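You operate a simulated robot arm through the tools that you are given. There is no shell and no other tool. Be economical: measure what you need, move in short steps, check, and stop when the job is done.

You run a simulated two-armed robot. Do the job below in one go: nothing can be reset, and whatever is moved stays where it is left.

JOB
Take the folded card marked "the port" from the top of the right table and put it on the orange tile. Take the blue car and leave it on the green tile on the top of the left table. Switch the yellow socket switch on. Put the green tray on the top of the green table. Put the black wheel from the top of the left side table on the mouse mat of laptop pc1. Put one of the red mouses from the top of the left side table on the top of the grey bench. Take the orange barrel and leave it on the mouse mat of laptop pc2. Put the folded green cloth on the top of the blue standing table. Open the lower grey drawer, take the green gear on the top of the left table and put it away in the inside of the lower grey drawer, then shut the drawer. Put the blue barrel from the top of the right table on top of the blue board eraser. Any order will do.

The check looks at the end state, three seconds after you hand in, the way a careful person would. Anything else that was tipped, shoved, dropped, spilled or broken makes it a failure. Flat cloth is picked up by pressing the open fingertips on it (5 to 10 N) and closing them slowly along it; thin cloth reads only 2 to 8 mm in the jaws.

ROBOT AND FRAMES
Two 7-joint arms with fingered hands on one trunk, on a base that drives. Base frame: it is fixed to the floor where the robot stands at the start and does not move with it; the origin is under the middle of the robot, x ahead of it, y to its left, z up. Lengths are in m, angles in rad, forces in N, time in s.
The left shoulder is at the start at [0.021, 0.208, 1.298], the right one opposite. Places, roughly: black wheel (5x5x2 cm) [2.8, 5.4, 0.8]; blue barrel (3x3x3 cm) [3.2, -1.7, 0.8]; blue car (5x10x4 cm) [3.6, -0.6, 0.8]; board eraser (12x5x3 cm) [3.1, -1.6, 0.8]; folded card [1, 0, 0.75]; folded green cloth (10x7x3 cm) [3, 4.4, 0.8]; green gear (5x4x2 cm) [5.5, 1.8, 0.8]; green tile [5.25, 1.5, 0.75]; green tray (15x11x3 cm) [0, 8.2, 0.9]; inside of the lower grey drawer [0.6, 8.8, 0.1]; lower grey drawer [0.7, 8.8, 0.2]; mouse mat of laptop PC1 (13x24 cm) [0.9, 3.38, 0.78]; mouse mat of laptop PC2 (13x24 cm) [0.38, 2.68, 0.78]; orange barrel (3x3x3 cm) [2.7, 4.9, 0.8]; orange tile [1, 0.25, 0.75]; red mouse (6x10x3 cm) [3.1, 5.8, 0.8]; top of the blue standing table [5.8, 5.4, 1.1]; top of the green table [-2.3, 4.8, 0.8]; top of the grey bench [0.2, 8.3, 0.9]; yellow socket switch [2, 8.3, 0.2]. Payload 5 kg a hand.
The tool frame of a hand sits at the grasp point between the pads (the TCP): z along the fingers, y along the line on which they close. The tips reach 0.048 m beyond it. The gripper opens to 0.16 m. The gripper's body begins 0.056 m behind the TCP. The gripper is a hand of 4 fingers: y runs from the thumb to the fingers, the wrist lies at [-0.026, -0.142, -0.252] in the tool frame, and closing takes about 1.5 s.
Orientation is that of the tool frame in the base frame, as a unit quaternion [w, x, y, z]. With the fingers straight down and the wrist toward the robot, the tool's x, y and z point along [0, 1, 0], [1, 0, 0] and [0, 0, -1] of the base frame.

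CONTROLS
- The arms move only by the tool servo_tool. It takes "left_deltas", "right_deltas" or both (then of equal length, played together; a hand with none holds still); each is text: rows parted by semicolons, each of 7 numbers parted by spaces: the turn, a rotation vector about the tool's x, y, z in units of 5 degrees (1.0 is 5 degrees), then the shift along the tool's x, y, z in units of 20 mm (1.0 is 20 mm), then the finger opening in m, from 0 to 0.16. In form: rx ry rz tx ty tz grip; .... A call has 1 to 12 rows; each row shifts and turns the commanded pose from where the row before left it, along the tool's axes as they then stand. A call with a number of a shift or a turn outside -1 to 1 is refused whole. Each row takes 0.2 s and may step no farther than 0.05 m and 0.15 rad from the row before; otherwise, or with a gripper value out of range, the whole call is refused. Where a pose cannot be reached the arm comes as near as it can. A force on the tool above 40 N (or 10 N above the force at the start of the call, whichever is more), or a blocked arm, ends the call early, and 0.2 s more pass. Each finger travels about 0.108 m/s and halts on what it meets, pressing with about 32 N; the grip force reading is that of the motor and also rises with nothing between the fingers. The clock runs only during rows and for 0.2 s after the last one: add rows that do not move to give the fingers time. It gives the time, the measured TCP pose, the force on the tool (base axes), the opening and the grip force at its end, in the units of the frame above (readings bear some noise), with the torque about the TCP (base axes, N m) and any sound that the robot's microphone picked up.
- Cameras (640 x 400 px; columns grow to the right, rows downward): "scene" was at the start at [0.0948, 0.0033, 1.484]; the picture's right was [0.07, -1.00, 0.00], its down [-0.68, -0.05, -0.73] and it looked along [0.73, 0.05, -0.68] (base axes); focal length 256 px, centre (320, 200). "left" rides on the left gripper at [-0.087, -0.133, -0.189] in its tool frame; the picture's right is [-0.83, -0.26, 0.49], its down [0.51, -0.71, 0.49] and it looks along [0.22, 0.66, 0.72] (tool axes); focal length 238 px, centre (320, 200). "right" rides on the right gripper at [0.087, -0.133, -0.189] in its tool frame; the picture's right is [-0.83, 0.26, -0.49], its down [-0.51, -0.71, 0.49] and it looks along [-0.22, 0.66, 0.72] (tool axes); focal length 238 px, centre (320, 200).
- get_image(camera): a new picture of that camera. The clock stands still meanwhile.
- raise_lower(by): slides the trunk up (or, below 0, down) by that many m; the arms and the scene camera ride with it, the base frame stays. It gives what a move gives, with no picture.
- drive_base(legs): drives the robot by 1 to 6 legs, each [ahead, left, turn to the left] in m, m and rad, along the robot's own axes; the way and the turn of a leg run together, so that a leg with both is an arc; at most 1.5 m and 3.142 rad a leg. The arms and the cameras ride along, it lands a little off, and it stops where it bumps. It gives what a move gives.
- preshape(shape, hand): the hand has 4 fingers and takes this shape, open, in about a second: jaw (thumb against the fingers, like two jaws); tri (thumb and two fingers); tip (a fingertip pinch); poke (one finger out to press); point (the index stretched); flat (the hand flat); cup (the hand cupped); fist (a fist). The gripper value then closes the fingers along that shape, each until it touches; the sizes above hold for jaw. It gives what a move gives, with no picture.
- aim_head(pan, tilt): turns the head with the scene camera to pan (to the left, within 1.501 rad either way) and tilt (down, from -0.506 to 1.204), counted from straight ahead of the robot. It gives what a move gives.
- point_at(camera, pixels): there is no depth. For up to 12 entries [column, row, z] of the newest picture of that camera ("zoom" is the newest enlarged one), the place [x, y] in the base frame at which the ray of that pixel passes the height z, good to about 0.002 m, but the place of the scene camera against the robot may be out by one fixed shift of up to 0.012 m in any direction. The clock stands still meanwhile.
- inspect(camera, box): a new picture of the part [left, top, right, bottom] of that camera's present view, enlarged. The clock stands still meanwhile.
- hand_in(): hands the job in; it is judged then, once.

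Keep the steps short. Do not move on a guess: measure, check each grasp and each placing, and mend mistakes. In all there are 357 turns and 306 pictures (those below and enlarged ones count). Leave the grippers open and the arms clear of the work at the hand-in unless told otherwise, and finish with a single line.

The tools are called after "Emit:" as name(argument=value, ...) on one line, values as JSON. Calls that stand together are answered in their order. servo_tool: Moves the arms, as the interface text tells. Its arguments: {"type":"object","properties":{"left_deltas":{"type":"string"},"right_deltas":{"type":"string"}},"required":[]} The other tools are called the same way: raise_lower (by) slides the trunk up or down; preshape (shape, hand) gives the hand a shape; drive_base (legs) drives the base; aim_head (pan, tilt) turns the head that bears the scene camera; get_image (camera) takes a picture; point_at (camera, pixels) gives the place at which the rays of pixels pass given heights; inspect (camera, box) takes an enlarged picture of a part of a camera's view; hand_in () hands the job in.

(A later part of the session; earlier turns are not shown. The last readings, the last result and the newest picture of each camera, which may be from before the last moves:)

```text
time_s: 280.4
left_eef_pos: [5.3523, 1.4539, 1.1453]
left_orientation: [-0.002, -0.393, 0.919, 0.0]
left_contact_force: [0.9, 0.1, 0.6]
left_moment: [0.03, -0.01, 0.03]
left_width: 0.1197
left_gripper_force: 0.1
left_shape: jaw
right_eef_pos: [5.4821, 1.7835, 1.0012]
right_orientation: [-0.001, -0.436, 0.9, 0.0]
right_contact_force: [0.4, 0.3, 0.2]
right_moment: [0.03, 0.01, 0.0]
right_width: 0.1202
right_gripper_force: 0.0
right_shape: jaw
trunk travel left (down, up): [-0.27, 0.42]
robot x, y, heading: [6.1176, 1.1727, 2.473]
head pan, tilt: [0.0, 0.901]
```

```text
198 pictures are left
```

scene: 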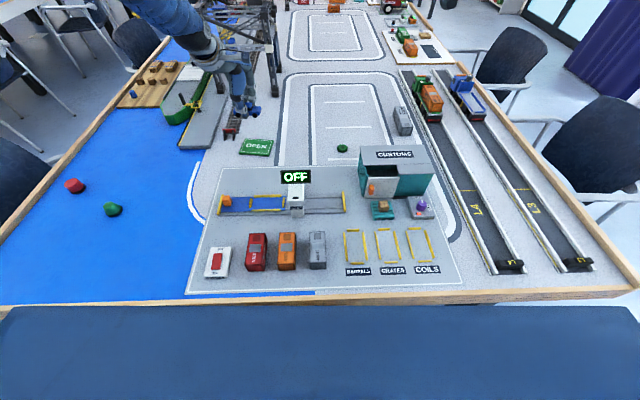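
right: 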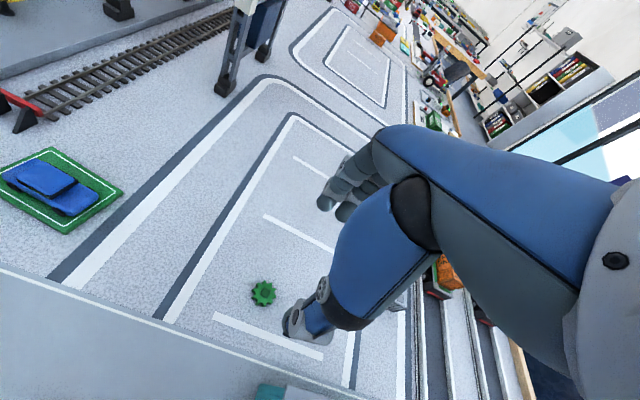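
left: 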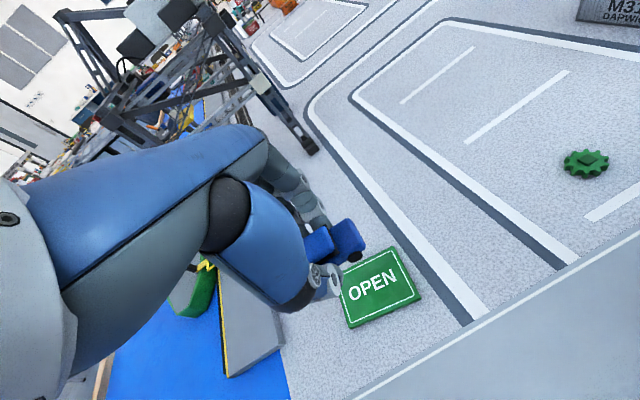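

Emit:
point_at(camera="right", pixels=[[264, 291, 0.775], [251, 295, 0.765], [276, 294, 0.765], [264, 306, 0.765], [262, 282, 0.765]])

Emit:
inspect(camera="right", box=[220, 250, 320, 340])

```text
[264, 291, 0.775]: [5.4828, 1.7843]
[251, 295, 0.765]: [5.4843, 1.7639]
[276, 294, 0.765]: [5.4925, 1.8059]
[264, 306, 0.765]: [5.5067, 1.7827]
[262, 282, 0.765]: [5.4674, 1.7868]
```

```text
4.44 times, centred on (270, 295) of right
```

zoom: 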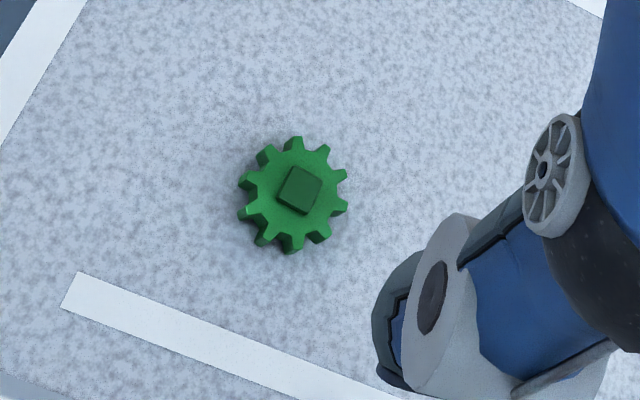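

Aligned. I'll descend with an 8 cm opening.

Emit:
servo_tool(right_deltas="0 0 0 0 0 1 0.1;0 0 0 0 0 1 0.08;0 0 0 0 0 1 0.08;0 0 0 0 0 1 0.08;0 0 0 0 0 1 0.08;0 0 0 0 0 1 0.08;0 0 0 0 0 1 0.08;0 0 0 0 0 1 0.08;0 0 0 0 0 0.7 0.08;0 0 0 0 0 0.5 0.08;0 0 0 0 0 0.3 0.08;0 0 0 0 0 0 0.08")

Emit:
inspect(camera="right", box=[240, 170, 400, 330])

```text
time_s: 283.0
left_eef_pos: [5.3534, 1.4553, 1.1454]
left_orientation: [-0.002, -0.393, 0.92, 0.0]
left_contact_force: [-0.6, -0.5, 0.1]
left_moment: [0.0, -0.01, -0.01]
left_width: 0.1197
left_gripper_force: 0.0
left_shape: jaw
right_eef_pos: [5.4825, 1.7856, 0.811]
right_orientation: [0.0, -0.437, 0.899, 0.001]
right_contact_force: [0.4, 0.0, -0.5]
right_moment: [-0.01, 0.02, 0.01]
right_width: 0.0803
right_gripper_force: 0.1
right_shape: jaw
trunk travel left (down, up): [-0.27, 0.42]
robot x, y, heading: [6.1169, 1.1741, 2.469]
head pan, tilt: [0.0, 0.901]
```

```text
2.50 times, centred on (320, 250) of right
```

zoom: 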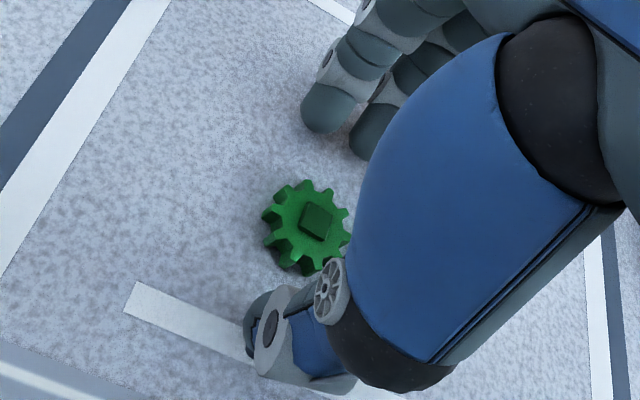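

Emit:
servo_tool(right_deltas="0 0 0 0 0 0.1 0.08;0 0 0 0 0 0.1 0.08;0 0 0 0 0 0.1 0.08;0 0 0 0 0 0 0.08")

```text
time_s: 284.0
left_eef_pos: [5.3551, 1.4542, 1.1467]
left_orientation: [-0.003, -0.393, 0.92, 0.0]
left_contact_force: [0.0, 0.6, -0.8]
left_moment: [0.0, 0.0, -0.01]
left_width: 0.1196
left_gripper_force: 0.0
left_shape: jaw
right_eef_pos: [5.4803, 1.7862, 0.8102]
right_orientation: [-0.001, -0.437, 0.899, 0.002]
right_contact_force: [0.0, 0.0, 23.4]
right_moment: [-0.94, -0.88, -0.01]
right_width: 0.0808
right_gripper_force: 0.1
right_shape: jaw
trunk travel left (down, up): [-0.27, 0.42]
robot x, y, heading: [6.1186, 1.1755, 2.473]
head pan, tilt: [0.0, 0.901]
```

The fingertips touch the table at TCP 0.81. I'll ease up to a light touch and close.

Emit:
servo_tool(right_deltas="0 0 0 0 0 -0.15 0.07;0 0 0 0 0 0 0.06;0 0 0 0 0 0 0.05;0 0 0 0 0 0 0.04;0 0 0 0 0 0 0.03;0 0 0 0 0 0 0.02;0 0 0 0 0 0 0.01;0 0 0 0 0 0 0.01;0 0 0 0 0 0 0.01")

Emit:
inspect(camera="right", box=[240, 170, 400, 330])

```text
time_s: 286.0
left_eef_pos: [5.3528, 1.4542, 1.1453]
left_orientation: [-0.002, -0.393, 0.919, -0.001]
left_contact_force: [0.4, 0.8, -0.3]
left_moment: [0.0, -0.01, -0.01]
left_width: 0.1196
left_gripper_force: 0.0
left_shape: jaw
right_eef_pos: [5.483, 1.7846, 0.8084]
right_orientation: [0.001, -0.437, 0.9, -0.001]
right_contact_force: [1.0, -0.1, 0.1]
right_moment: [0.02, 0.0, 0.01]
right_width: 0.0118
right_gripper_force: 32.1
right_shape: jaw
trunk travel left (down, up): [-0.27, 0.42]
robot x, y, heading: [6.1169, 1.1726, 2.472]
head pan, tilt: [0.0, 0.901]
```

```text
2.50 times, centred on (320, 250) of right
```

zoom: 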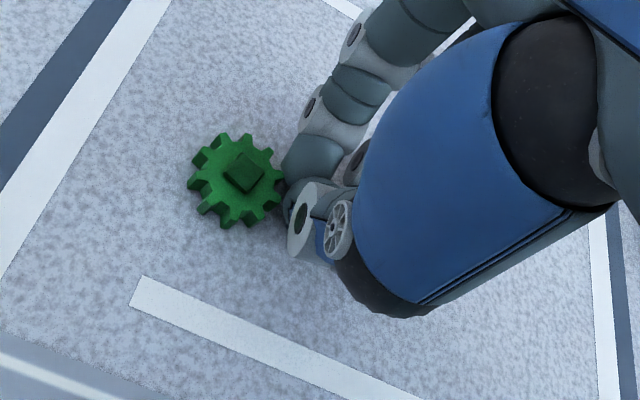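

The gear slid out sideways: the finger pads sit about 1 cm to the tool's −x side. I'll open, rise and measure again.

Emit:
servo_tool(right_deltas="0 0 0 0 0 0 0.03;0 0 0 0 0 0 0.05;0 0 0 0 0 -0.5 0.08;0 0 0 0 0 -1 0.08;0 0 0 0 0 -1 0.08;0 0 0 0 0 0 0.08")

Emit:
get_image(camera="right")

Emit:
inspect(camera="right", box=[220, 180, 380, 320])

```text
time_s: 287.4
left_eef_pos: [5.3524, 1.4556, 1.1451]
left_orientation: [-0.001, -0.393, 0.919, -0.001]
left_contact_force: [-0.6, -0.1, 0.2]
left_moment: [-0.02, 0.01, -0.01]
left_width: 0.1197
left_gripper_force: 0.1
left_shape: jaw
right_eef_pos: [5.4832, 1.7845, 0.8595]
right_orientation: [-0.001, -0.436, 0.9, -0.001]
right_contact_force: [-0.3, -0.2, 0.4]
right_moment: [-0.03, -0.01, 0.04]
right_width: 0.0793
right_gripper_force: 0.0
right_shape: jaw
trunk travel left (down, up): [-0.27, 0.42]
robot x, y, heading: [6.1139, 1.1698, 2.476]
head pan, tilt: [0.0, 0.901]
```

```text
194 pictures are left
```

right: 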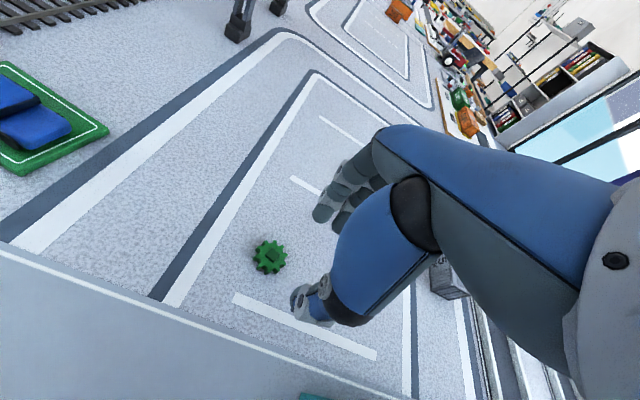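

```text
2.86 times, centred on (300, 250) of right
```

zoom: 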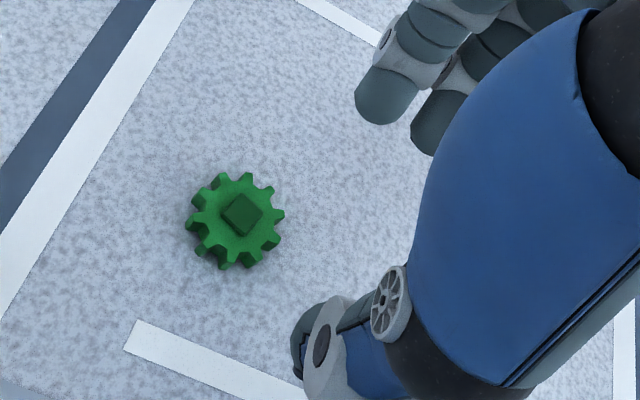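

Emit:
point_at(camera="zoom", pixels=[[240, 215, 0.777], [236, 225, 0.765], [385, 100, 0.82], [318, 335, 0.82]])

```text
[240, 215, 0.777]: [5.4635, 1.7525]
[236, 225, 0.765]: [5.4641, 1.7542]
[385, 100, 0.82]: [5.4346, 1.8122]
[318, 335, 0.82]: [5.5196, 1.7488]
```

I'll shift so that the gear lies 1 cm to the tool's −x side of the TCP, then descend and close gently.

Emit:
servo_tool(right_deltas="0 0 0 0.8 -0.2 0 0.08;0 0 0 0.8 0 0 0.08;0 0 0 0.73 0 0 0.08;0 0 0 0 0 0.8 0.08;0 0 0 0 0 0.8 0.08;0 0 0 0 0 0.6 0.08;0 0 0 0 0 0.2 0.08;0 0 0 0 0 0 0.08")

Emit:
inspect(camera="right", box=[240, 170, 400, 330])

```text
time_s: 289.2
left_eef_pos: [5.353, 1.4551, 1.146]
left_orientation: [-0.002, -0.393, 0.919, 0.0]
left_contact_force: [-0.5, -0.7, -0.8]
left_moment: [-0.02, -0.02, -0.02]
left_width: 0.1199
left_gripper_force: 0.2
left_shape: jaw
right_eef_pos: [5.4557, 1.7453, 0.8109]
right_orientation: [0.001, -0.437, 0.899, 0.0]
right_contact_force: [-0.4, 0.0, 0.8]
right_moment: [0.0, 0.03, 0.03]
right_width: 0.0796
right_gripper_force: 0.0
right_shape: jaw
trunk travel left (down, up): [-0.27, 0.42]
robot x, y, heading: [6.1217, 1.1734, 2.472]
head pan, tilt: [0.0, 0.901]
```

```text
2.50 times, centred on (320, 250) of right
```

zoom: 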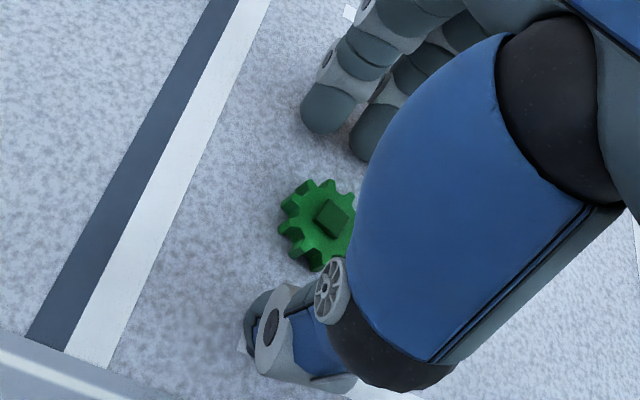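

Emit:
servo_tool(right_deltas="0 0 0 0 0 0.08 0.07;0 0 0 0 0 0 0.06;0 0 0 0 0 0 0.05;0 0 0 0 0 0 0.04;0 0 0 0 0 0 0.035;0 0 0 0 0 0 0.03;0 0 0 0 0 0 0.025;0 0 0 0 0 0 0.025")

Emit:
inspect(camera="right", box=[240, 170, 400, 330])

```text
time_s: 291.0
left_eef_pos: [5.3538, 1.4544, 1.1462]
left_orientation: [-0.002, -0.393, 0.919, 0.0]
left_contact_force: [-0.4, -1.4, -0.3]
left_moment: [-0.02, -0.01, 0.01]
left_width: 0.1194
left_gripper_force: 0.0
left_shape: jaw
right_eef_pos: [5.4555, 1.7448, 0.8103]
right_orientation: [0.0, -0.437, 0.899, 0.001]
right_contact_force: [2.7, -3.1, 16.9]
right_moment: [0.03, -0.18, -0.01]
right_width: 0.0336
right_gripper_force: 31.9
right_shape: jaw
trunk travel left (down, up): [-0.27, 0.42]
robot x, y, heading: [6.116, 1.1738, 2.471]
head pan, tilt: [0.0, 0.901]
```

```text
2.50 times, centred on (320, 250) of right
```

zoom: 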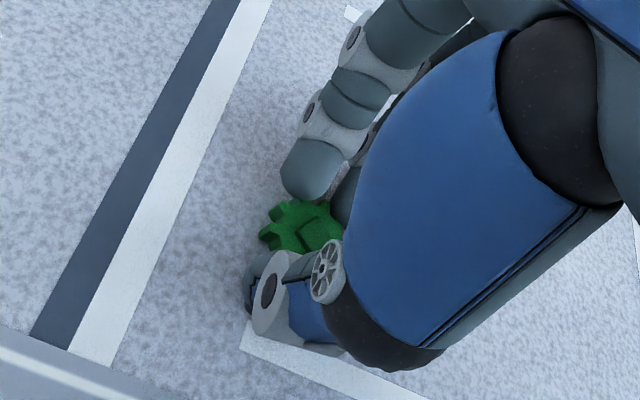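

Gripped at 0.0336. I'll lift slowly and check.

Emit:
servo_tool(right_deltas="0 0 0 0 0 -0.2 0.01;0 0 0 0 0 -0.4 0.01;0 0 0 0 0 -0.7 0.01;0 0 0 0 0 -0.9 0.01;0 0 0 0 0 -0.9 0.01;0 0 0 0 0 0 0.01")

Emit:
inspect(camera="right", box=[240, 170, 400, 330])

Emit:
inspect(camera="scene", box=[280, 70, 380, 170])

```text
time_s: 292.4
left_eef_pos: [5.3525, 1.4545, 1.1446]
left_orientation: [-0.002, -0.393, 0.919, -0.001]
left_contact_force: [0.6, 0.7, -1.0]
left_moment: [-0.03, -0.01, -0.02]
left_width: 0.1197
left_gripper_force: 0.1
left_shape: jaw
right_eef_pos: [5.4548, 1.7465, 0.8684]
right_orientation: [0.0, -0.437, 0.899, -0.001]
right_contact_force: [0.5, -0.2, -0.7]
right_moment: [-0.01, -0.02, -0.01]
right_width: 0.0289
right_gripper_force: 31.9
right_shape: jaw
trunk travel left (down, up): [-0.27, 0.42]
robot x, y, heading: [6.1174, 1.1794, 2.475]
head pan, tilt: [0.0, 0.901]
```

```text
2.50 times, centred on (320, 250) of right
```

zoom: 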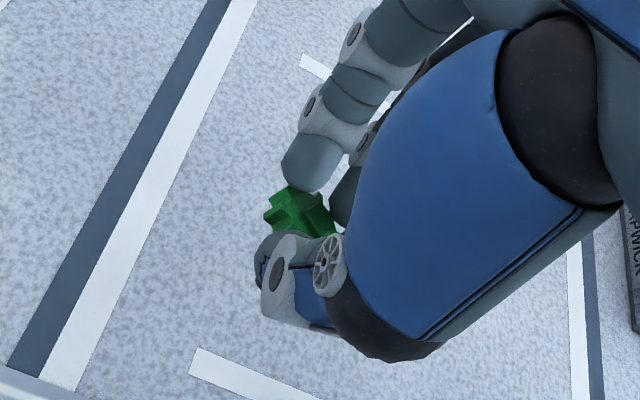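

```text
4.00 times, centred on (330, 120) of scene
```

zoom: 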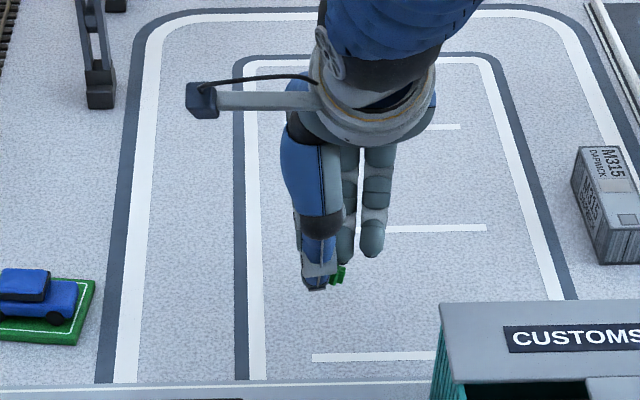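

The gear is held firmly. I'll lift, back off, and swing toward the far-side aisle (right hand keeps the gear).

Emit:
servo_tool(right_deltas="0 0 0 0 0 -1 0.01;0 0 0 0 0 -1 0.01;0 0 0 0 0 -1 0.01;0 0 0 0 0 -1 0.01;0 0 0 0 0 -1 0.01;0 0 0 0 0 -1 0.01")

Emit:
raise_lower(by=0.38)

Emit:
drive_base(legs=[[-0.3, -0.4, 0]])

Emit:
aim_head(pan=-0.9, tilt=0.5)

Emit:
get_image(camera="scene")

```text
time_s: 293.8
left_eef_pos: [5.3525, 1.4545, 1.1453]
left_orientation: [-0.002, -0.394, 0.919, 0.0]
left_contact_force: [1.3, -0.7, 0.4]
left_moment: [-0.01, 0.04, -0.01]
left_width: 0.1194
left_gripper_force: 0.1
left_shape: jaw
right_eef_pos: [5.4541, 1.7466, 0.9909]
right_orientation: [0.0, -0.437, 0.899, -0.001]
right_contact_force: [1.3, -1.5, -0.9]
right_moment: [0.09, 0.06, -0.03]
right_width: 0.0292
right_gripper_force: 31.9
right_shape: jaw
trunk travel left (down, up): [-0.27, 0.42]
robot x, y, heading: [6.1196, 1.1744, 2.474]
head pan, tilt: [0.0, 0.901]
```

```text
time_s: 297.4
left_eef_pos: [5.3529, 1.4549, 1.5258]
left_orientation: [-0.001, -0.394, 0.919, -0.001]
left_contact_force: [0.1, -0.2, 0.5]
left_moment: [0.03, 0.01, 0.03]
left_width: 0.1197
left_gripper_force: 0.1
left_shape: jaw
right_eef_pos: [5.4543, 1.748, 1.3703]
right_orientation: [0.0, -0.436, 0.9, 0.0]
right_contact_force: [-0.9, -0.3, -0.7]
right_moment: [0.01, -0.01, 0.01]
right_width: 0.0291
right_gripper_force: 32.4
right_shape: jaw
trunk travel left (down, up): [-0.65, 0.04]
robot x, y, heading: [6.114, 1.1727, 2.469]
head pan, tilt: [0.0, 0.901]
```

```text
time_s: 300.4
left_eef_pos: [5.8377, 1.5711, 1.5254]
left_orientation: [-0.001, -0.399, 0.917, 0.0]
left_contact_force: [-0.1, -0.1, -0.9]
left_moment: [0.02, -0.05, -0.03]
left_width: 0.1195
left_gripper_force: 0.1
left_shape: jaw
right_eef_pos: [5.9359, 1.8652, 1.3704]
right_orientation: [0.0, -0.441, 0.897, 0.0]
right_contact_force: [-0.5, -0.1, 0.1]
right_moment: [0.03, -0.05, -0.01]
right_width: 0.0292
right_gripper_force: 31.8
right_shape: jaw
trunk travel left (down, up): [-0.65, 0.04]
robot x, y, heading: [6.61, 1.296, 2.48]
head pan, tilt: [0.0, 0.901]
```

```text
time_s: 301.6
left_eef_pos: [5.8376, 1.5713, 1.5246]
left_orientation: [-0.002, -0.399, 0.917, -0.001]
left_contact_force: [0.3, 0.5, 0.6]
left_moment: [0.02, -0.03, 0.0]
left_width: 0.1199
left_gripper_force: 0.0
left_shape: jaw
right_eef_pos: [5.9361, 1.8651, 1.3696]
right_orientation: [0.0, -0.442, 0.897, 0.0]
right_contact_force: [-0.6, 0.0, -1.2]
right_moment: [0.02, 0.02, -0.03]
right_width: 0.029
right_gripper_force: 31.8
right_shape: jaw
trunk travel left (down, up): [-0.65, 0.04]
robot x, y, heading: [6.6113, 1.295, 2.488]
head pan, tilt: [-0.901, 0.499]
```

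```text
188 pictures are left
```

scene: 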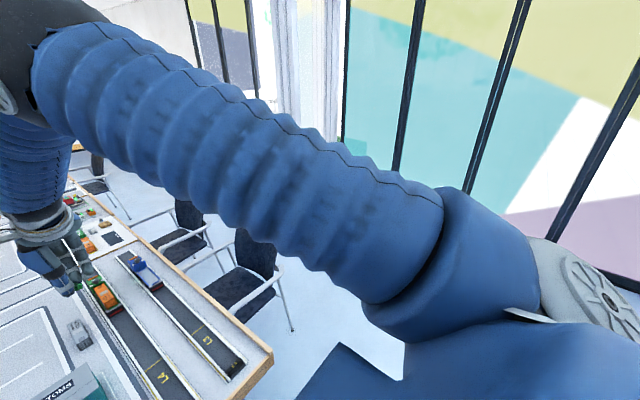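

Emit:
point_at(camera="scene", pixels=[[291, 330, 0], [272, 355, 0.75], [277, 262, 0.65], [240, 245, 0.85], [272, 250, 0.85], [180, 215, 0.85]])

Emit:
drive_base(legs=[[-0.1, -0.75, 0]])

Emit:
aim_head(pan=-0.15, tilt=0.5)

Emit:
get_image(camera="scene")

```text
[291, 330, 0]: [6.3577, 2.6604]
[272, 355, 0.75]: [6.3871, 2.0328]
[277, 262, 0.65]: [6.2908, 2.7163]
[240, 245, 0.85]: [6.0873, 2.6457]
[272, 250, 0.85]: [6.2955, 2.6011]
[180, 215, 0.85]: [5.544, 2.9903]
```

```text
time_s: 305.7
left_eef_pos: [6.3681, 2.0947, 1.5249]
left_orientation: [-0.001, -0.404, 0.915, -0.001]
left_contact_force: [-0.5, -1.1, 0.1]
left_moment: [0.0, -0.04, 0.0]
left_width: 0.1197
left_gripper_force: 0.1
left_shape: jaw
right_eef_pos: [6.4611, 2.3887, 1.3713]
right_orientation: [-0.001, -0.448, 0.894, 0.0]
right_contact_force: [-0.4, -0.2, 0.3]
right_moment: [0.03, 0.0, -0.02]
right_width: 0.0291
right_gripper_force: 32.2
right_shape: jaw
trunk travel left (down, up): [-0.65, 0.04]
robot x, y, heading: [7.1379, 1.8321, 2.495]
head pan, tilt: [-0.901, 0.499]
```

```text
time_s: 306.8
left_eef_pos: [6.3675, 2.0952, 1.5248]
left_orientation: [-0.001, -0.405, 0.914, 0.0]
left_contact_force: [-0.2, -1.4, 0.0]
left_moment: [0.03, 0.03, 0.01]
left_width: 0.1196
left_gripper_force: 0.0
left_shape: jaw
right_eef_pos: [6.4603, 2.389, 1.3704]
right_orientation: [-0.001, -0.447, 0.895, 0.0]
right_contact_force: [0.7, -0.9, 0.1]
right_moment: [0.03, -0.03, 0.0]
right_width: 0.0294
right_gripper_force: 32.2
right_shape: jaw
trunk travel left (down, up): [-0.65, 0.04]
robot x, y, heading: [7.1415, 1.83, 2.494]
head pan, tilt: [-0.15, 0.499]
```

```text
187 pictures are left
```

scene: 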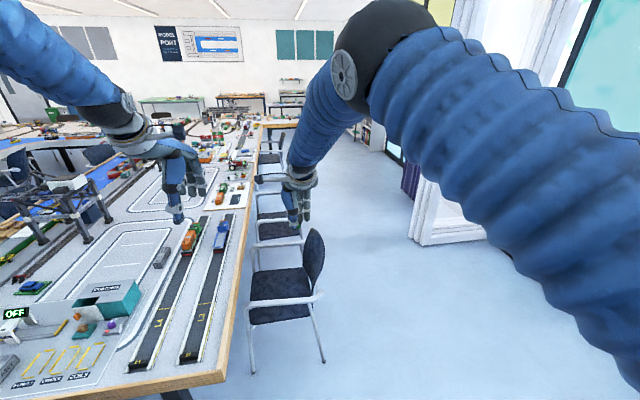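

Emit:
point_at(camera="scene", pixels=[[412, 240, 0], [485, 245, 0], [325, 358, 0], [300, 268, 0.0], [403, 190, 0], [305, 240, 0.85]])

Emit:
drive_base(legs=[[0, -0.62, 0]])

Emit:
get_image(camera="scene")

```text
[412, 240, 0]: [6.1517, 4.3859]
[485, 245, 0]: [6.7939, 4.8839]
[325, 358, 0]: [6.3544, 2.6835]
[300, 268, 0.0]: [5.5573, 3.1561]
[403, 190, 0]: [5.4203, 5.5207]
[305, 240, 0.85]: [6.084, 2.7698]
```

```text
time_s: 310.4
left_eef_pos: [6.7569, 2.6113, 1.5262]
left_orientation: [0.0, -0.401, 0.916, 0.0]
left_contact_force: [-1.1, -0.4, -0.3]
left_moment: [0.03, -0.02, -0.03]
left_width: 0.1196
left_gripper_force: 0.0
left_shape: jaw
right_eef_pos: [6.8537, 2.9057, 1.3709]
right_orientation: [-0.001, -0.445, 0.896, 0.0]
right_contact_force: [-1.1, -0.7, 0.2]
right_moment: [0.02, -0.03, 0.03]
right_width: 0.0291
right_gripper_force: 31.9
right_shape: jaw
trunk travel left (down, up): [-0.65, 0.04]
robot x, y, heading: [7.5304, 2.3385, 2.486]
head pan, tilt: [-0.15, 0.499]
```

```text
186 pictures are left
```

scene: 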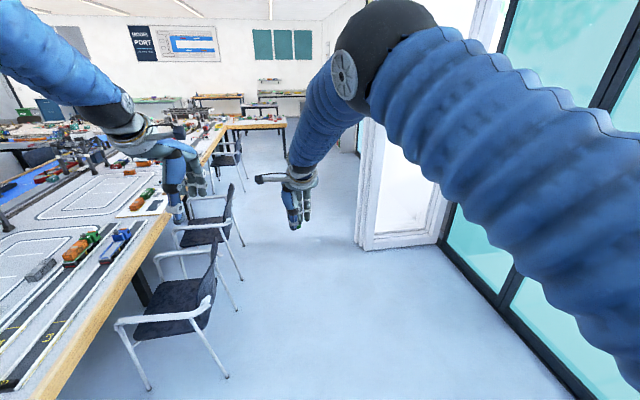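

Emit:
drive_base(legs=[[1.4, 0.0, 0.015], [1.3, 0.0, 0]])

Emit:
aim_head(pan=0.1, tilt=0.45)

Emit:
get_image(camera="scene")

Emit:
aim_head(pan=-0.75, tilt=0.45)

Emit:
get_image(camera="scene")

```text
time_s: 323.6
left_eef_pos: [4.5443, 4.182, 1.5251]
left_orientation: [-0.002, -0.416, 0.909, 0.0]
left_contact_force: [-0.5, -0.9, 0.4]
left_moment: [0.0, 0.03, -0.02]
left_width: 0.1197
left_gripper_force: 0.1
left_shape: jaw
right_eef_pos: [4.6311, 4.479, 1.371]
right_orientation: [0.001, -0.459, 0.888, 0.0]
right_contact_force: [-0.5, 0.0, -1.3]
right_moment: [-0.01, 0.01, -0.01]
right_width: 0.0289
right_gripper_force: 31.9
right_shape: jaw
trunk travel left (down, up): [-0.65, 0.04]
robot x, y, heading: [5.3215, 3.9382, 2.523]
head pan, tilt: [-0.15, 0.499]
```

```text
time_s: 324.4
left_eef_pos: [4.5431, 4.1817, 1.5243]
left_orientation: [-0.002, -0.416, 0.909, -0.001]
left_contact_force: [0.5, 0.2, 0.3]
left_moment: [0.0, -0.02, 0.03]
left_width: 0.1198
left_gripper_force: 0.1
left_shape: jaw
right_eef_pos: [4.6299, 4.4789, 1.3704]
right_orientation: [0.0, -0.459, 0.888, 0.0]
right_contact_force: [0.5, 0.0, -0.2]
right_moment: [0.03, 0.01, 0.0]
right_width: 0.029
right_gripper_force: 31.8
right_shape: jaw
trunk travel left (down, up): [-0.65, 0.04]
robot x, y, heading: [5.3236, 3.9382, 2.518]
head pan, tilt: [0.099, 0.45]
```

```text
185 pictures are left
```

scene: 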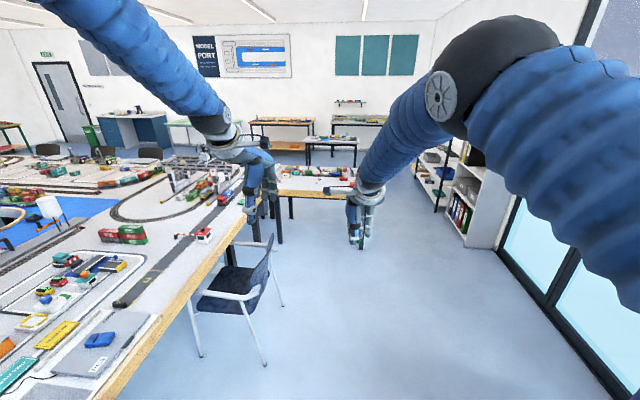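

```text
time_s: 325.5
left_eef_pos: [4.5441, 4.1827, 1.5267]
left_orientation: [-0.002, -0.416, 0.909, -0.001]
left_contact_force: [0.5, 0.8, 0.3]
left_moment: [0.04, 0.03, 0.0]
left_width: 0.1198
left_gripper_force: 0.1
left_shape: jaw
right_eef_pos: [4.6301, 4.4803, 1.3702]
right_orientation: [0.0, -0.459, 0.888, 0.0]
right_contact_force: [-0.1, 0.2, -0.6]
right_moment: [-0.01, -0.01, 0.0]
right_width: 0.0292
right_gripper_force: 32.1
right_shape: jaw
trunk travel left (down, up): [-0.65, 0.04]
robot x, y, heading: [5.3265, 3.9414, 2.516]
head pan, tilt: [-0.75, 0.45]
```

```text
184 pictures are left
```

scene: 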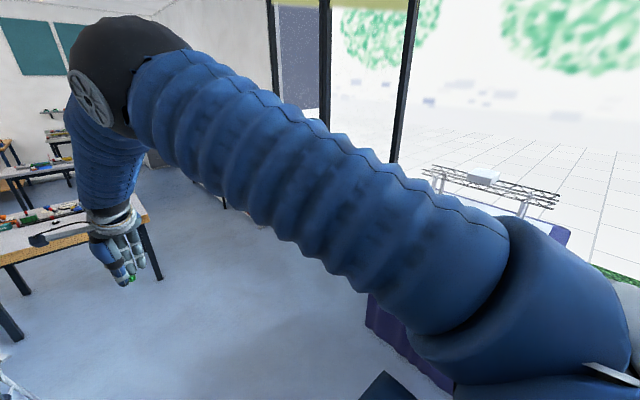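

Emit:
aim_head(pan=-0.1, tilt=0.35)

Emit:
inspect(camera="scene", box=[200, 80, 480, 300])

```text
time_s: 326.6
left_eef_pos: [4.5448, 4.1823, 1.5256]
left_orientation: [-0.001, -0.417, 0.909, -0.001]
left_contact_force: [0.8, 0.3, 0.1]
left_moment: [-0.01, -0.01, -0.02]
left_width: 0.1198
left_gripper_force: 0.1
left_shape: jaw
right_eef_pos: [4.6309, 4.4777, 1.3703]
right_orientation: [0.0, -0.459, 0.888, -0.001]
right_contact_force: [1.5, 0.1, 0.1]
right_moment: [0.03, -0.01, 0.0]
right_width: 0.0293
right_gripper_force: 32.2
right_shape: jaw
trunk travel left (down, up): [-0.65, 0.04]
robot x, y, heading: [5.3214, 3.9409, 2.523]
head pan, tilt: [-0.099, 0.351]
```

```text
1.82 times, centred on (340, 190) of scene
```

zoom: 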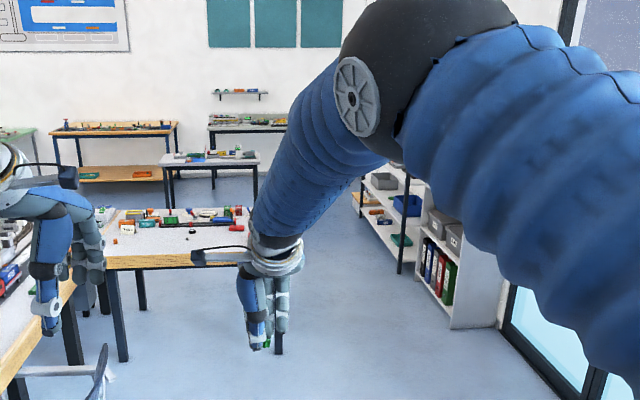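

Emit:
point_at(camera="zoom", pixels=[[110, 265, 0.75], [240, 262, 0.75], [280, 350, 0], [122, 358, 0], [455, 328, 0], [400, 270, 0], [210, 205, 0.8], [120, 222, 0.78], [230, 208, 0.78], [500, 325, 0]])

```text
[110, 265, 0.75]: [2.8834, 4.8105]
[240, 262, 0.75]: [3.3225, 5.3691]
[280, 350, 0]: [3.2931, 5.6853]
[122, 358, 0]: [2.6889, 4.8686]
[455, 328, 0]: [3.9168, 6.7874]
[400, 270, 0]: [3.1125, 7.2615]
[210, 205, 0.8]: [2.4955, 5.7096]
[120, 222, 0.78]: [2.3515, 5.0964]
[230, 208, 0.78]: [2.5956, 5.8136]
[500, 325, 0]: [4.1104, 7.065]
```

The side table lies ahead with its near edge at along −0.54. I'll drive closer, then look at its items.

Emit:
drive_base(legs=[[1.35, 0.0, 0]])

Emit:
aim_head(pan=0.35, tilt=0.6)

Emit:
get_image(camera="scene")

```text
time_s: 333.4
left_eef_pos: [3.3995, 4.9118, 1.5268]
left_orientation: [-0.002, -0.438, 0.899, 0.0]
left_contact_force: [0.1, -0.1, -0.5]
left_moment: [0.02, 0.02, -0.02]
left_width: 0.1198
left_gripper_force: 0.0
left_shape: jaw
right_eef_pos: [3.4727, 5.2132, 1.3708]
right_orientation: [0.001, -0.481, 0.877, 0.0]
right_contact_force: [0.3, -0.5, 0.2]
right_moment: [-0.01, 0.02, -0.02]
right_width: 0.0295
right_gripper_force: 31.9
right_shape: jaw
trunk travel left (down, up): [-0.65, 0.04]
robot x, y, heading: [4.1901, 4.7114, 2.57]
head pan, tilt: [-0.099, 0.351]
```

```text
time_s: 334.3
left_eef_pos: [3.3988, 4.9134, 1.5251]
left_orientation: [-0.001, -0.438, 0.899, -0.001]
left_contact_force: [0.4, 0.3, 0.1]
left_moment: [0.01, 0.01, -0.04]
left_width: 0.1198
left_gripper_force: 0.1
left_shape: jaw
right_eef_pos: [3.4706, 5.2133, 1.3707]
right_orientation: [0.0, -0.481, 0.877, 0.0]
right_contact_force: [-1.0, 0.6, -0.8]
right_moment: [0.03, 0.05, -0.03]
right_width: 0.0295
right_gripper_force: 31.3
right_shape: jaw
trunk travel left (down, up): [-0.65, 0.04]
robot x, y, heading: [4.191, 4.7075, 2.568]
head pan, tilt: [0.351, 0.6]
```

```text
182 pictures are left
```

scene: 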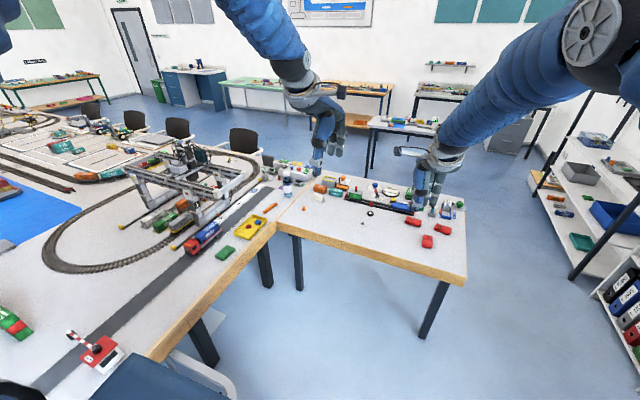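

Emit:
inspect(camera="scene", box=[200, 165, 330, 275])

Emit:
point_at(camera="scene", pixels=[[225, 253, 0.77], [304, 212, 0.77], [370, 213, 0.77], [417, 227, 0.77], [440, 229, 0.77], [428, 243, 0.77], [277, 228, 0.75], [465, 285, 0.75], [160, 357, 0.75], [235, 392, 0.7]])

Emit:
inspect(camera="scene", box=[320, 165, 480, 285])

```text
3.64 times, centred on (265, 220) of scene
```

zoom: 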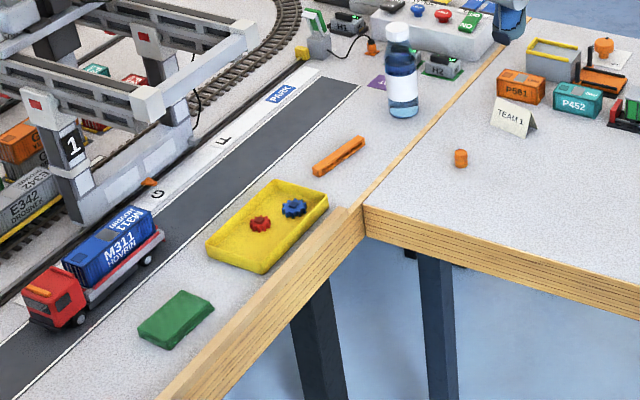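

```text
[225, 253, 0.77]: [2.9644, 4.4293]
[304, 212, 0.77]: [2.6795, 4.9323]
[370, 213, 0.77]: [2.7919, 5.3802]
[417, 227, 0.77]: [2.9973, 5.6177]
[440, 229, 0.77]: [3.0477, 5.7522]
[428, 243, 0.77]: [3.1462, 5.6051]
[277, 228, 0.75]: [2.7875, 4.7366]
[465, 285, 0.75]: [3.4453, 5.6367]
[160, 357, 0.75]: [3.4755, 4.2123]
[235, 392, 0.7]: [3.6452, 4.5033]
```

```text
3.33 times, centred on (400, 225) of scene
```

zoom: 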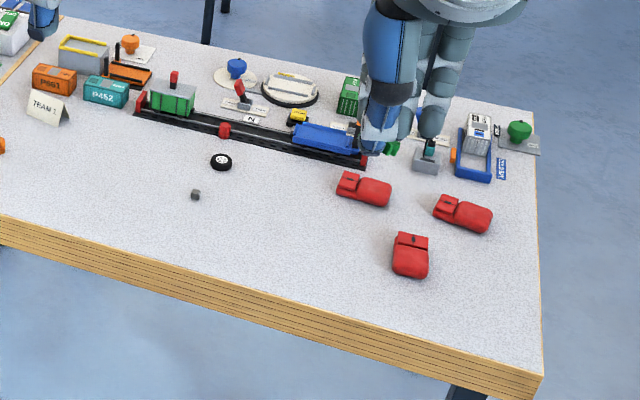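

Cloth at about (2.964,4.429) on the left table's edge; barrel (2.68,4.93), wheel (2.79,5.38), mice near (3.0–3.15,5.6–5.75). I'll drive to stand by the corner and face the cloth with the left arm.

Emit:
drive_base(legs=[[0.76, -0.05, 0], [0.01, 0.2, 0], [0, 0, 1.149]])

Emit:
aim_head(pan=0.3, tilt=0.85)

Emit:
get_image(camera="scene")

Emit:
get_image(camera="left")

```text
time_s: 342.5
left_eef_pos: [2.9384, 4.3719, 1.5258]
left_orientation: [0.001, 0.854, -0.52, 0.002]
left_contact_force: [-0.2, 0.6, 0.0]
left_moment: [0.02, -0.02, 0.0]
left_width: 0.1199
left_gripper_force: 0.0
left_shape: jaw
right_eef_pos: [2.6954, 4.5624, 1.3707]
right_orientation: [0.0, 0.878, -0.479, 0.0]
right_contact_force: [0.2, -0.7, -1.0]
right_moment: [-0.01, -0.02, 0.02]
right_width: 0.0293
right_gripper_force: 31.8
right_shape: jaw
trunk travel left (down, up): [-0.65, 0.04]
robot x, y, heading: [3.4553, 5.0059, -2.573]
head pan, tilt: [0.351, 0.6]
```

```text
time_s: 343.3
left_eef_pos: [2.9388, 4.3711, 1.5256]
left_orientation: [0.001, 0.854, -0.52, 0.002]
left_contact_force: [-0.1, -0.1, -0.9]
left_moment: [0.01, 0.01, -0.01]
left_width: 0.1201
left_gripper_force: 0.0
left_shape: jaw
right_eef_pos: [2.6954, 4.5625, 1.3703]
right_orientation: [0.0, 0.878, -0.478, 0.001]
right_contact_force: [-0.3, 0.0, 0.0]
right_moment: [0.0, 0.0, -0.02]
right_width: 0.0293
right_gripper_force: 32.1
right_shape: jaw
trunk travel left (down, up): [-0.65, 0.04]
robot x, y, heading: [3.4546, 5.0078, -2.574]
head pan, tilt: [0.3, 0.85]
```

```text
179 pictures are left
```

scene: 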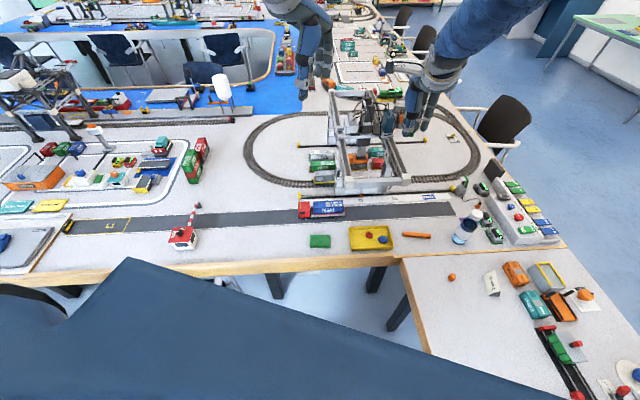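

```text
178 pictures are left
```

left: 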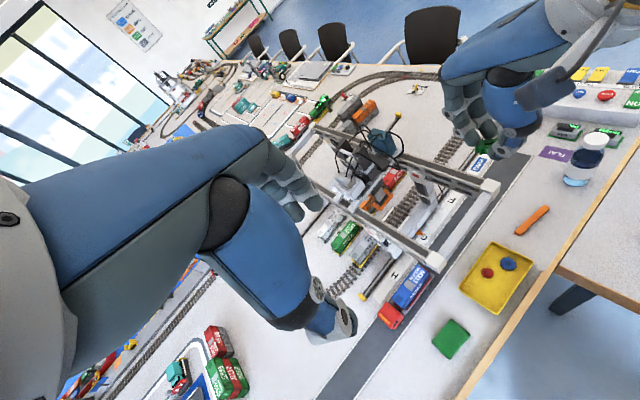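

Emit:
point_at(camera="left", pixels=[[450, 339, 0.78], [449, 318, 0.78], [469, 334, 0.78], [451, 359, 0.78], [432, 341, 0.78]])

Emit:
inspect(camera="left", box=[400, 290, 500, 390])

Emit:
point_at(camera="scene", pixels=[[320, 240, 0.785], [309, 236, 0.785], [331, 237, 0.785], [331, 247, 0.76], [309, 247, 0.76]])

```text
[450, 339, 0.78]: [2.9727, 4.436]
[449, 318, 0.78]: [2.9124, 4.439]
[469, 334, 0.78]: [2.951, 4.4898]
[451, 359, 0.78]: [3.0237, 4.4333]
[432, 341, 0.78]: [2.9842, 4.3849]
```

```text
4.00 times, centred on (450, 340) of left
```

zoom: 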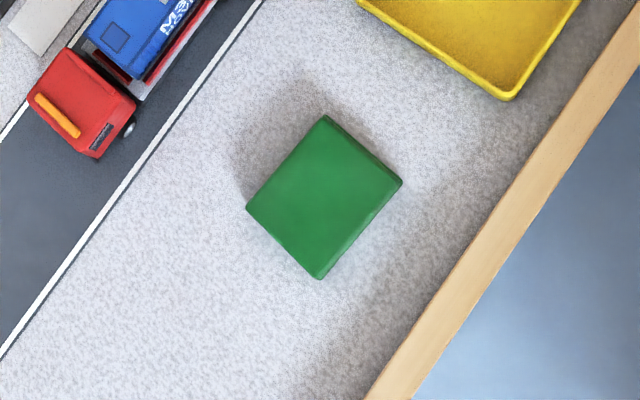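

```text
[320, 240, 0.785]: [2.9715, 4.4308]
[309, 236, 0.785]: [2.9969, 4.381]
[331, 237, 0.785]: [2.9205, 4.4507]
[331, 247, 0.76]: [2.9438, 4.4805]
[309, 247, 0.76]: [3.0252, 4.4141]
```

Cloth centre is (2.971,4.436), short side along the hand's closing direction after a 26° turn. I'll raise the right hand (gear) out of the gantry's way while the left turns and descends.

Emit:
servo_tool(left_deltas="0 0 -0.867 0 0 1 0.12;0 0 -0.867 0 0 1 0.12;0 0 -0.867 0 0 1 0.12;0 0 -0.867 0 0 1 0.12;0 0 -0.867 0 0 1 0.12;0 0 -0.867 0 0 1 0.12;0 0 0 -0.19 -0.594 1 0.12;0 0 0 -0.19 -0.594 1 0.12;0 0 0 -0.19 -0.594 1 0.12;0 0 0 -0.19 -0.594 1 0.12;0 0 0 -0.19 -0.594 1 0.12;0 0 0 -0.19 -0.594 1 0.12", right_deltas="0 0 0 0 -0.5 -1 0.01;0 0 0 0 -0.5 -1 0.01;0 0 0 0 -0.5 -1 0.01;0 0 0 0 -0.5 -1 0.01;0 0 0 0 -0.5 -1 0.01;0 0 0 0 -0.5 -1 0.01;0 0 0 0 -0.5 -1 0.01;0 0 0 0 -0.5 -1 0.01;0 0 0 0 -0.5 -1 0.01;0 0 0 0 -0.5 -1 0.01;0 0 0 0 -0.5 -1 0.01;0 0 0 0 -0.5 -1 0.01")

Emit:
raise_lower(by=-0.36)

Emit:
get_image(camera="left")

```text
time_s: 345.9
left_eef_pos: [2.9615, 4.4425, 1.2849]
left_orientation: [0.002, 0.949, -0.314, 0.0]
left_contact_force: [0.9, -0.5, 0.2]
left_moment: [0.06, -0.06, -0.03]
left_width: 0.1197
left_gripper_force: 0.0
left_shape: jaw
right_eef_pos: [2.7986, 4.6278, 1.6093]
right_orientation: [0.0, 0.879, -0.478, 0.0]
right_contact_force: [0.5, -0.2, -0.4]
right_moment: [-0.02, 0.02, -0.02]
right_width: 0.029
right_gripper_force: 31.8
right_shape: jaw
trunk travel left (down, up): [-0.65, 0.04]
robot x, y, heading: [3.4544, 5.0069, -2.574]
head pan, tilt: [0.3, 0.85]
```

```text
time_s: 349.4
left_eef_pos: [2.962, 4.4421, 0.924]
left_orientation: [0.002, 0.949, -0.315, 0.0]
left_contact_force: [0.8, -0.2, 0.2]
left_moment: [-0.02, 0.0, -0.03]
left_width: 0.1197
left_gripper_force: 0.1
left_shape: jaw
right_eef_pos: [2.7986, 4.6265, 1.2497]
right_orientation: [0.001, 0.878, -0.478, 0.0]
right_contact_force: [0.6, -0.6, -0.3]
right_moment: [-0.03, 0.02, 0.0]
right_width: 0.0291
right_gripper_force: 32.5
right_shape: jaw
trunk travel left (down, up): [-0.29, 0.4]
robot x, y, heading: [3.4551, 5.0068, -2.57]
head pan, tilt: [0.3, 0.85]
```

```text
176 pictures are left
```

left: 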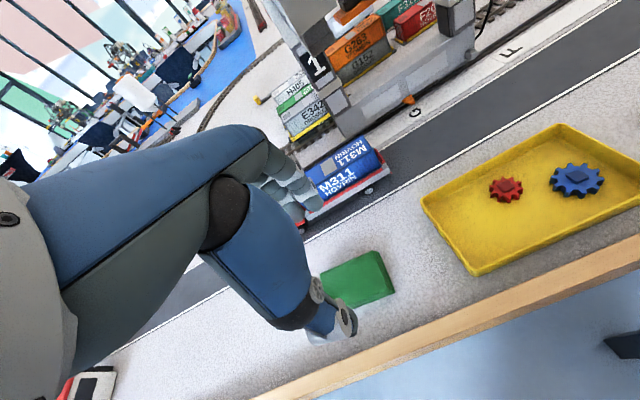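

Emit:
point_at(camera="left", pixels=[[312, 222, 0.765], [388, 182, 0.765], [378, 252, 0.785], [394, 288, 0.785], [320, 274, 0.785], [355, 307, 0.785], [384, 156, 0.83]])

Emit:
inspect(camera="scene", box=[240, 140, 420, 280])

```text
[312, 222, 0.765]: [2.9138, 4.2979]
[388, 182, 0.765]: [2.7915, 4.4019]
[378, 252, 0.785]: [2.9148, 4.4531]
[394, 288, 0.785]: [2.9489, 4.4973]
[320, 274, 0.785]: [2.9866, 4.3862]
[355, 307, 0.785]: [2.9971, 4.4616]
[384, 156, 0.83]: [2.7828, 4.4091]
```

```text
2.86 times, centred on (330, 210) of scene
```

zoom: 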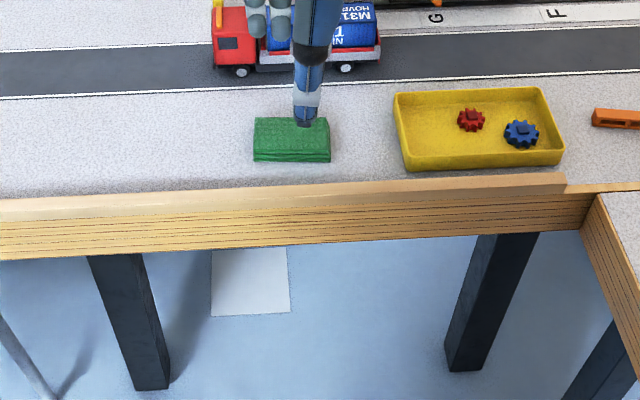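

Clear of the truck. I'll descend on the cloth.

Emit:
servo_tool(left_deltas="0 0 0 0 0 1 0.11;0 0 0 0 0 1 0.11;0 0 0 0 0 1 0.11;0 0 0 0 0 1 0.11;0 0 0 0 0 0.8 0.11;0 0 0 0 0 0.5 0.11;0 0 0 0 0 0 0.11")

Emit:
inspect(camera="left", box=[240, 170, 440, 350])

```text
time_s: 351.0
left_eef_pos: [2.9602, 4.4412, 0.8176]
left_orientation: [0.001, 0.949, -0.315, 0.001]
left_contact_force: [-0.6, 0.7, 0.5]
left_moment: [0.0, 0.02, 0.03]
left_width: 0.1104
left_gripper_force: 0.1
left_shape: jaw
right_eef_pos: [2.798, 4.6284, 1.249]
right_orientation: [0.0, 0.878, -0.479, -0.001]
right_contact_force: [0.1, -0.6, -0.4]
right_moment: [0.0, -0.02, -0.02]
right_width: 0.0291
right_gripper_force: 32.2
right_shape: jaw
trunk travel left (down, up): [-0.29, 0.4]
robot x, y, heading: [3.4529, 5.0032, -2.573]
head pan, tilt: [0.3, 0.85]
```

```text
2.22 times, centred on (340, 260) of left
```

zoom: 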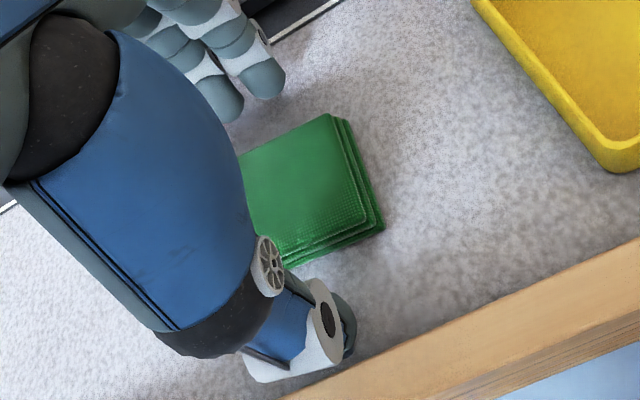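

The folded stack lies between thumb and fingers. I'll close slowly.

Emit:
servo_tool(left_deltas="0 0 0 0 0 0.1 0.095;0 0 0 0 0 0 0.08;0 0 0 0 0 0 0.07;0 0 0 0 0 0 0.06;0 0 0 0 0 0 0.05;0 0 0 0 0 0 0.045;0 0 0 0 0 0 0.04;0 0 0 0 0 0 0.035;0 0 0 0 0 0 0.03;0 0 0 0 0 0 0.03")

Emit:
inspect(camera="left", box=[240, 170, 440, 350])

```text
time_s: 353.2
left_eef_pos: [2.9627, 4.4422, 0.8153]
left_orientation: [0.002, 0.949, -0.315, 0.0]
left_contact_force: [-0.3, -0.2, 0.8]
left_moment: [0.0, -0.01, 0.02]
left_width: 0.0597
left_gripper_force: 32.3
left_shape: jaw
right_eef_pos: [2.7985, 4.6287, 1.2495]
right_orientation: [-0.001, 0.878, -0.478, 0.0]
right_contact_force: [0.0, 0.2, -0.8]
right_moment: [0.01, 0.03, 0.03]
right_width: 0.0295
right_gripper_force: 31.8
right_shape: jaw
trunk travel left (down, up): [-0.29, 0.4]
robot x, y, heading: [3.4576, 5.0026, -2.57]
head pan, tilt: [0.3, 0.85]
```

```text
2.22 times, centred on (340, 260) of left
```

zoom: 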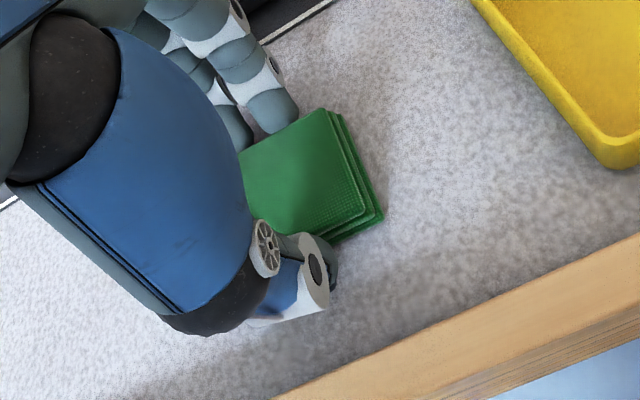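

Gripped at 0.0597, 32 N. I'll lift and check.

Emit:
servo_tool(left_deltas="0 0 0 0 0 -0.3 0.03;0 0 0 0 0 -0.6 0.03;0 0 0 0 0 -1 0.03;0 0 0 0 0 -1 0.03;0 0 0 0 0 -1 0.03;0 0 0 0 0 -1 0.03;0 0 0 0 0 0 0.03")

Emit:
inspect(camera="left", box=[240, 170, 440, 350])

Emit:
inspect(camera="scene", box=[240, 110, 400, 250])

```text
time_s: 354.8
left_eef_pos: [2.9608, 4.4444, 0.914]
left_orientation: [0.002, 0.949, -0.315, 0.001]
left_contact_force: [-0.3, -0.3, 0.4]
left_moment: [-0.06, 0.01, 0.05]
left_width: 0.0598
left_gripper_force: 32.0
left_shape: jaw
right_eef_pos: [2.7964, 4.6279, 1.249]
right_orientation: [0.0, 0.879, -0.477, 0.0]
right_contact_force: [-1.2, 0.5, -0.6]
right_moment: [-0.02, -0.04, -0.02]
right_width: 0.0293
right_gripper_force: 32.3
right_shape: jaw
trunk travel left (down, up): [-0.29, 0.4]
robot x, y, heading: [3.4524, 5.0011, -2.572]
head pan, tilt: [0.3, 0.85]
```

```text
2.22 times, centred on (340, 260) of left
```

zoom: 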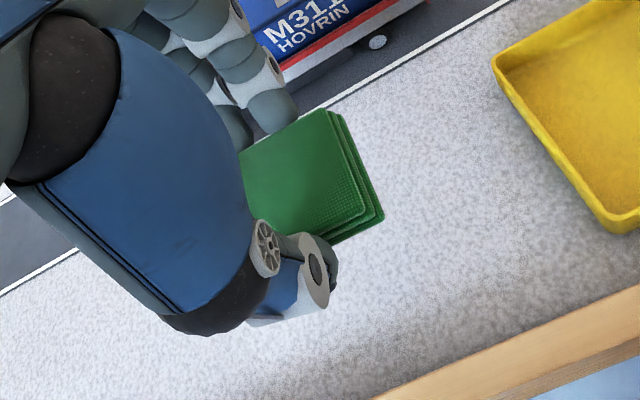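

```text
2.86 times, centred on (320, 180) of scene
```

zoom: 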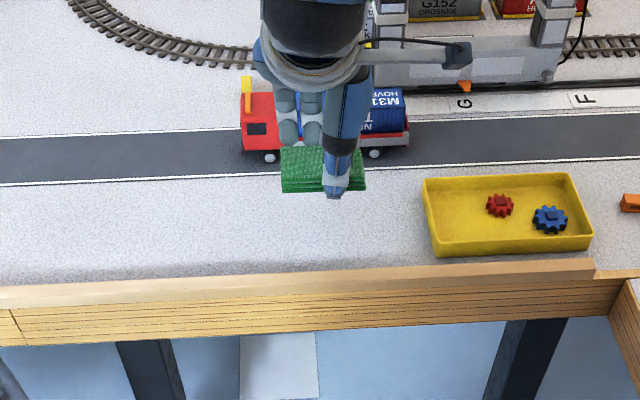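

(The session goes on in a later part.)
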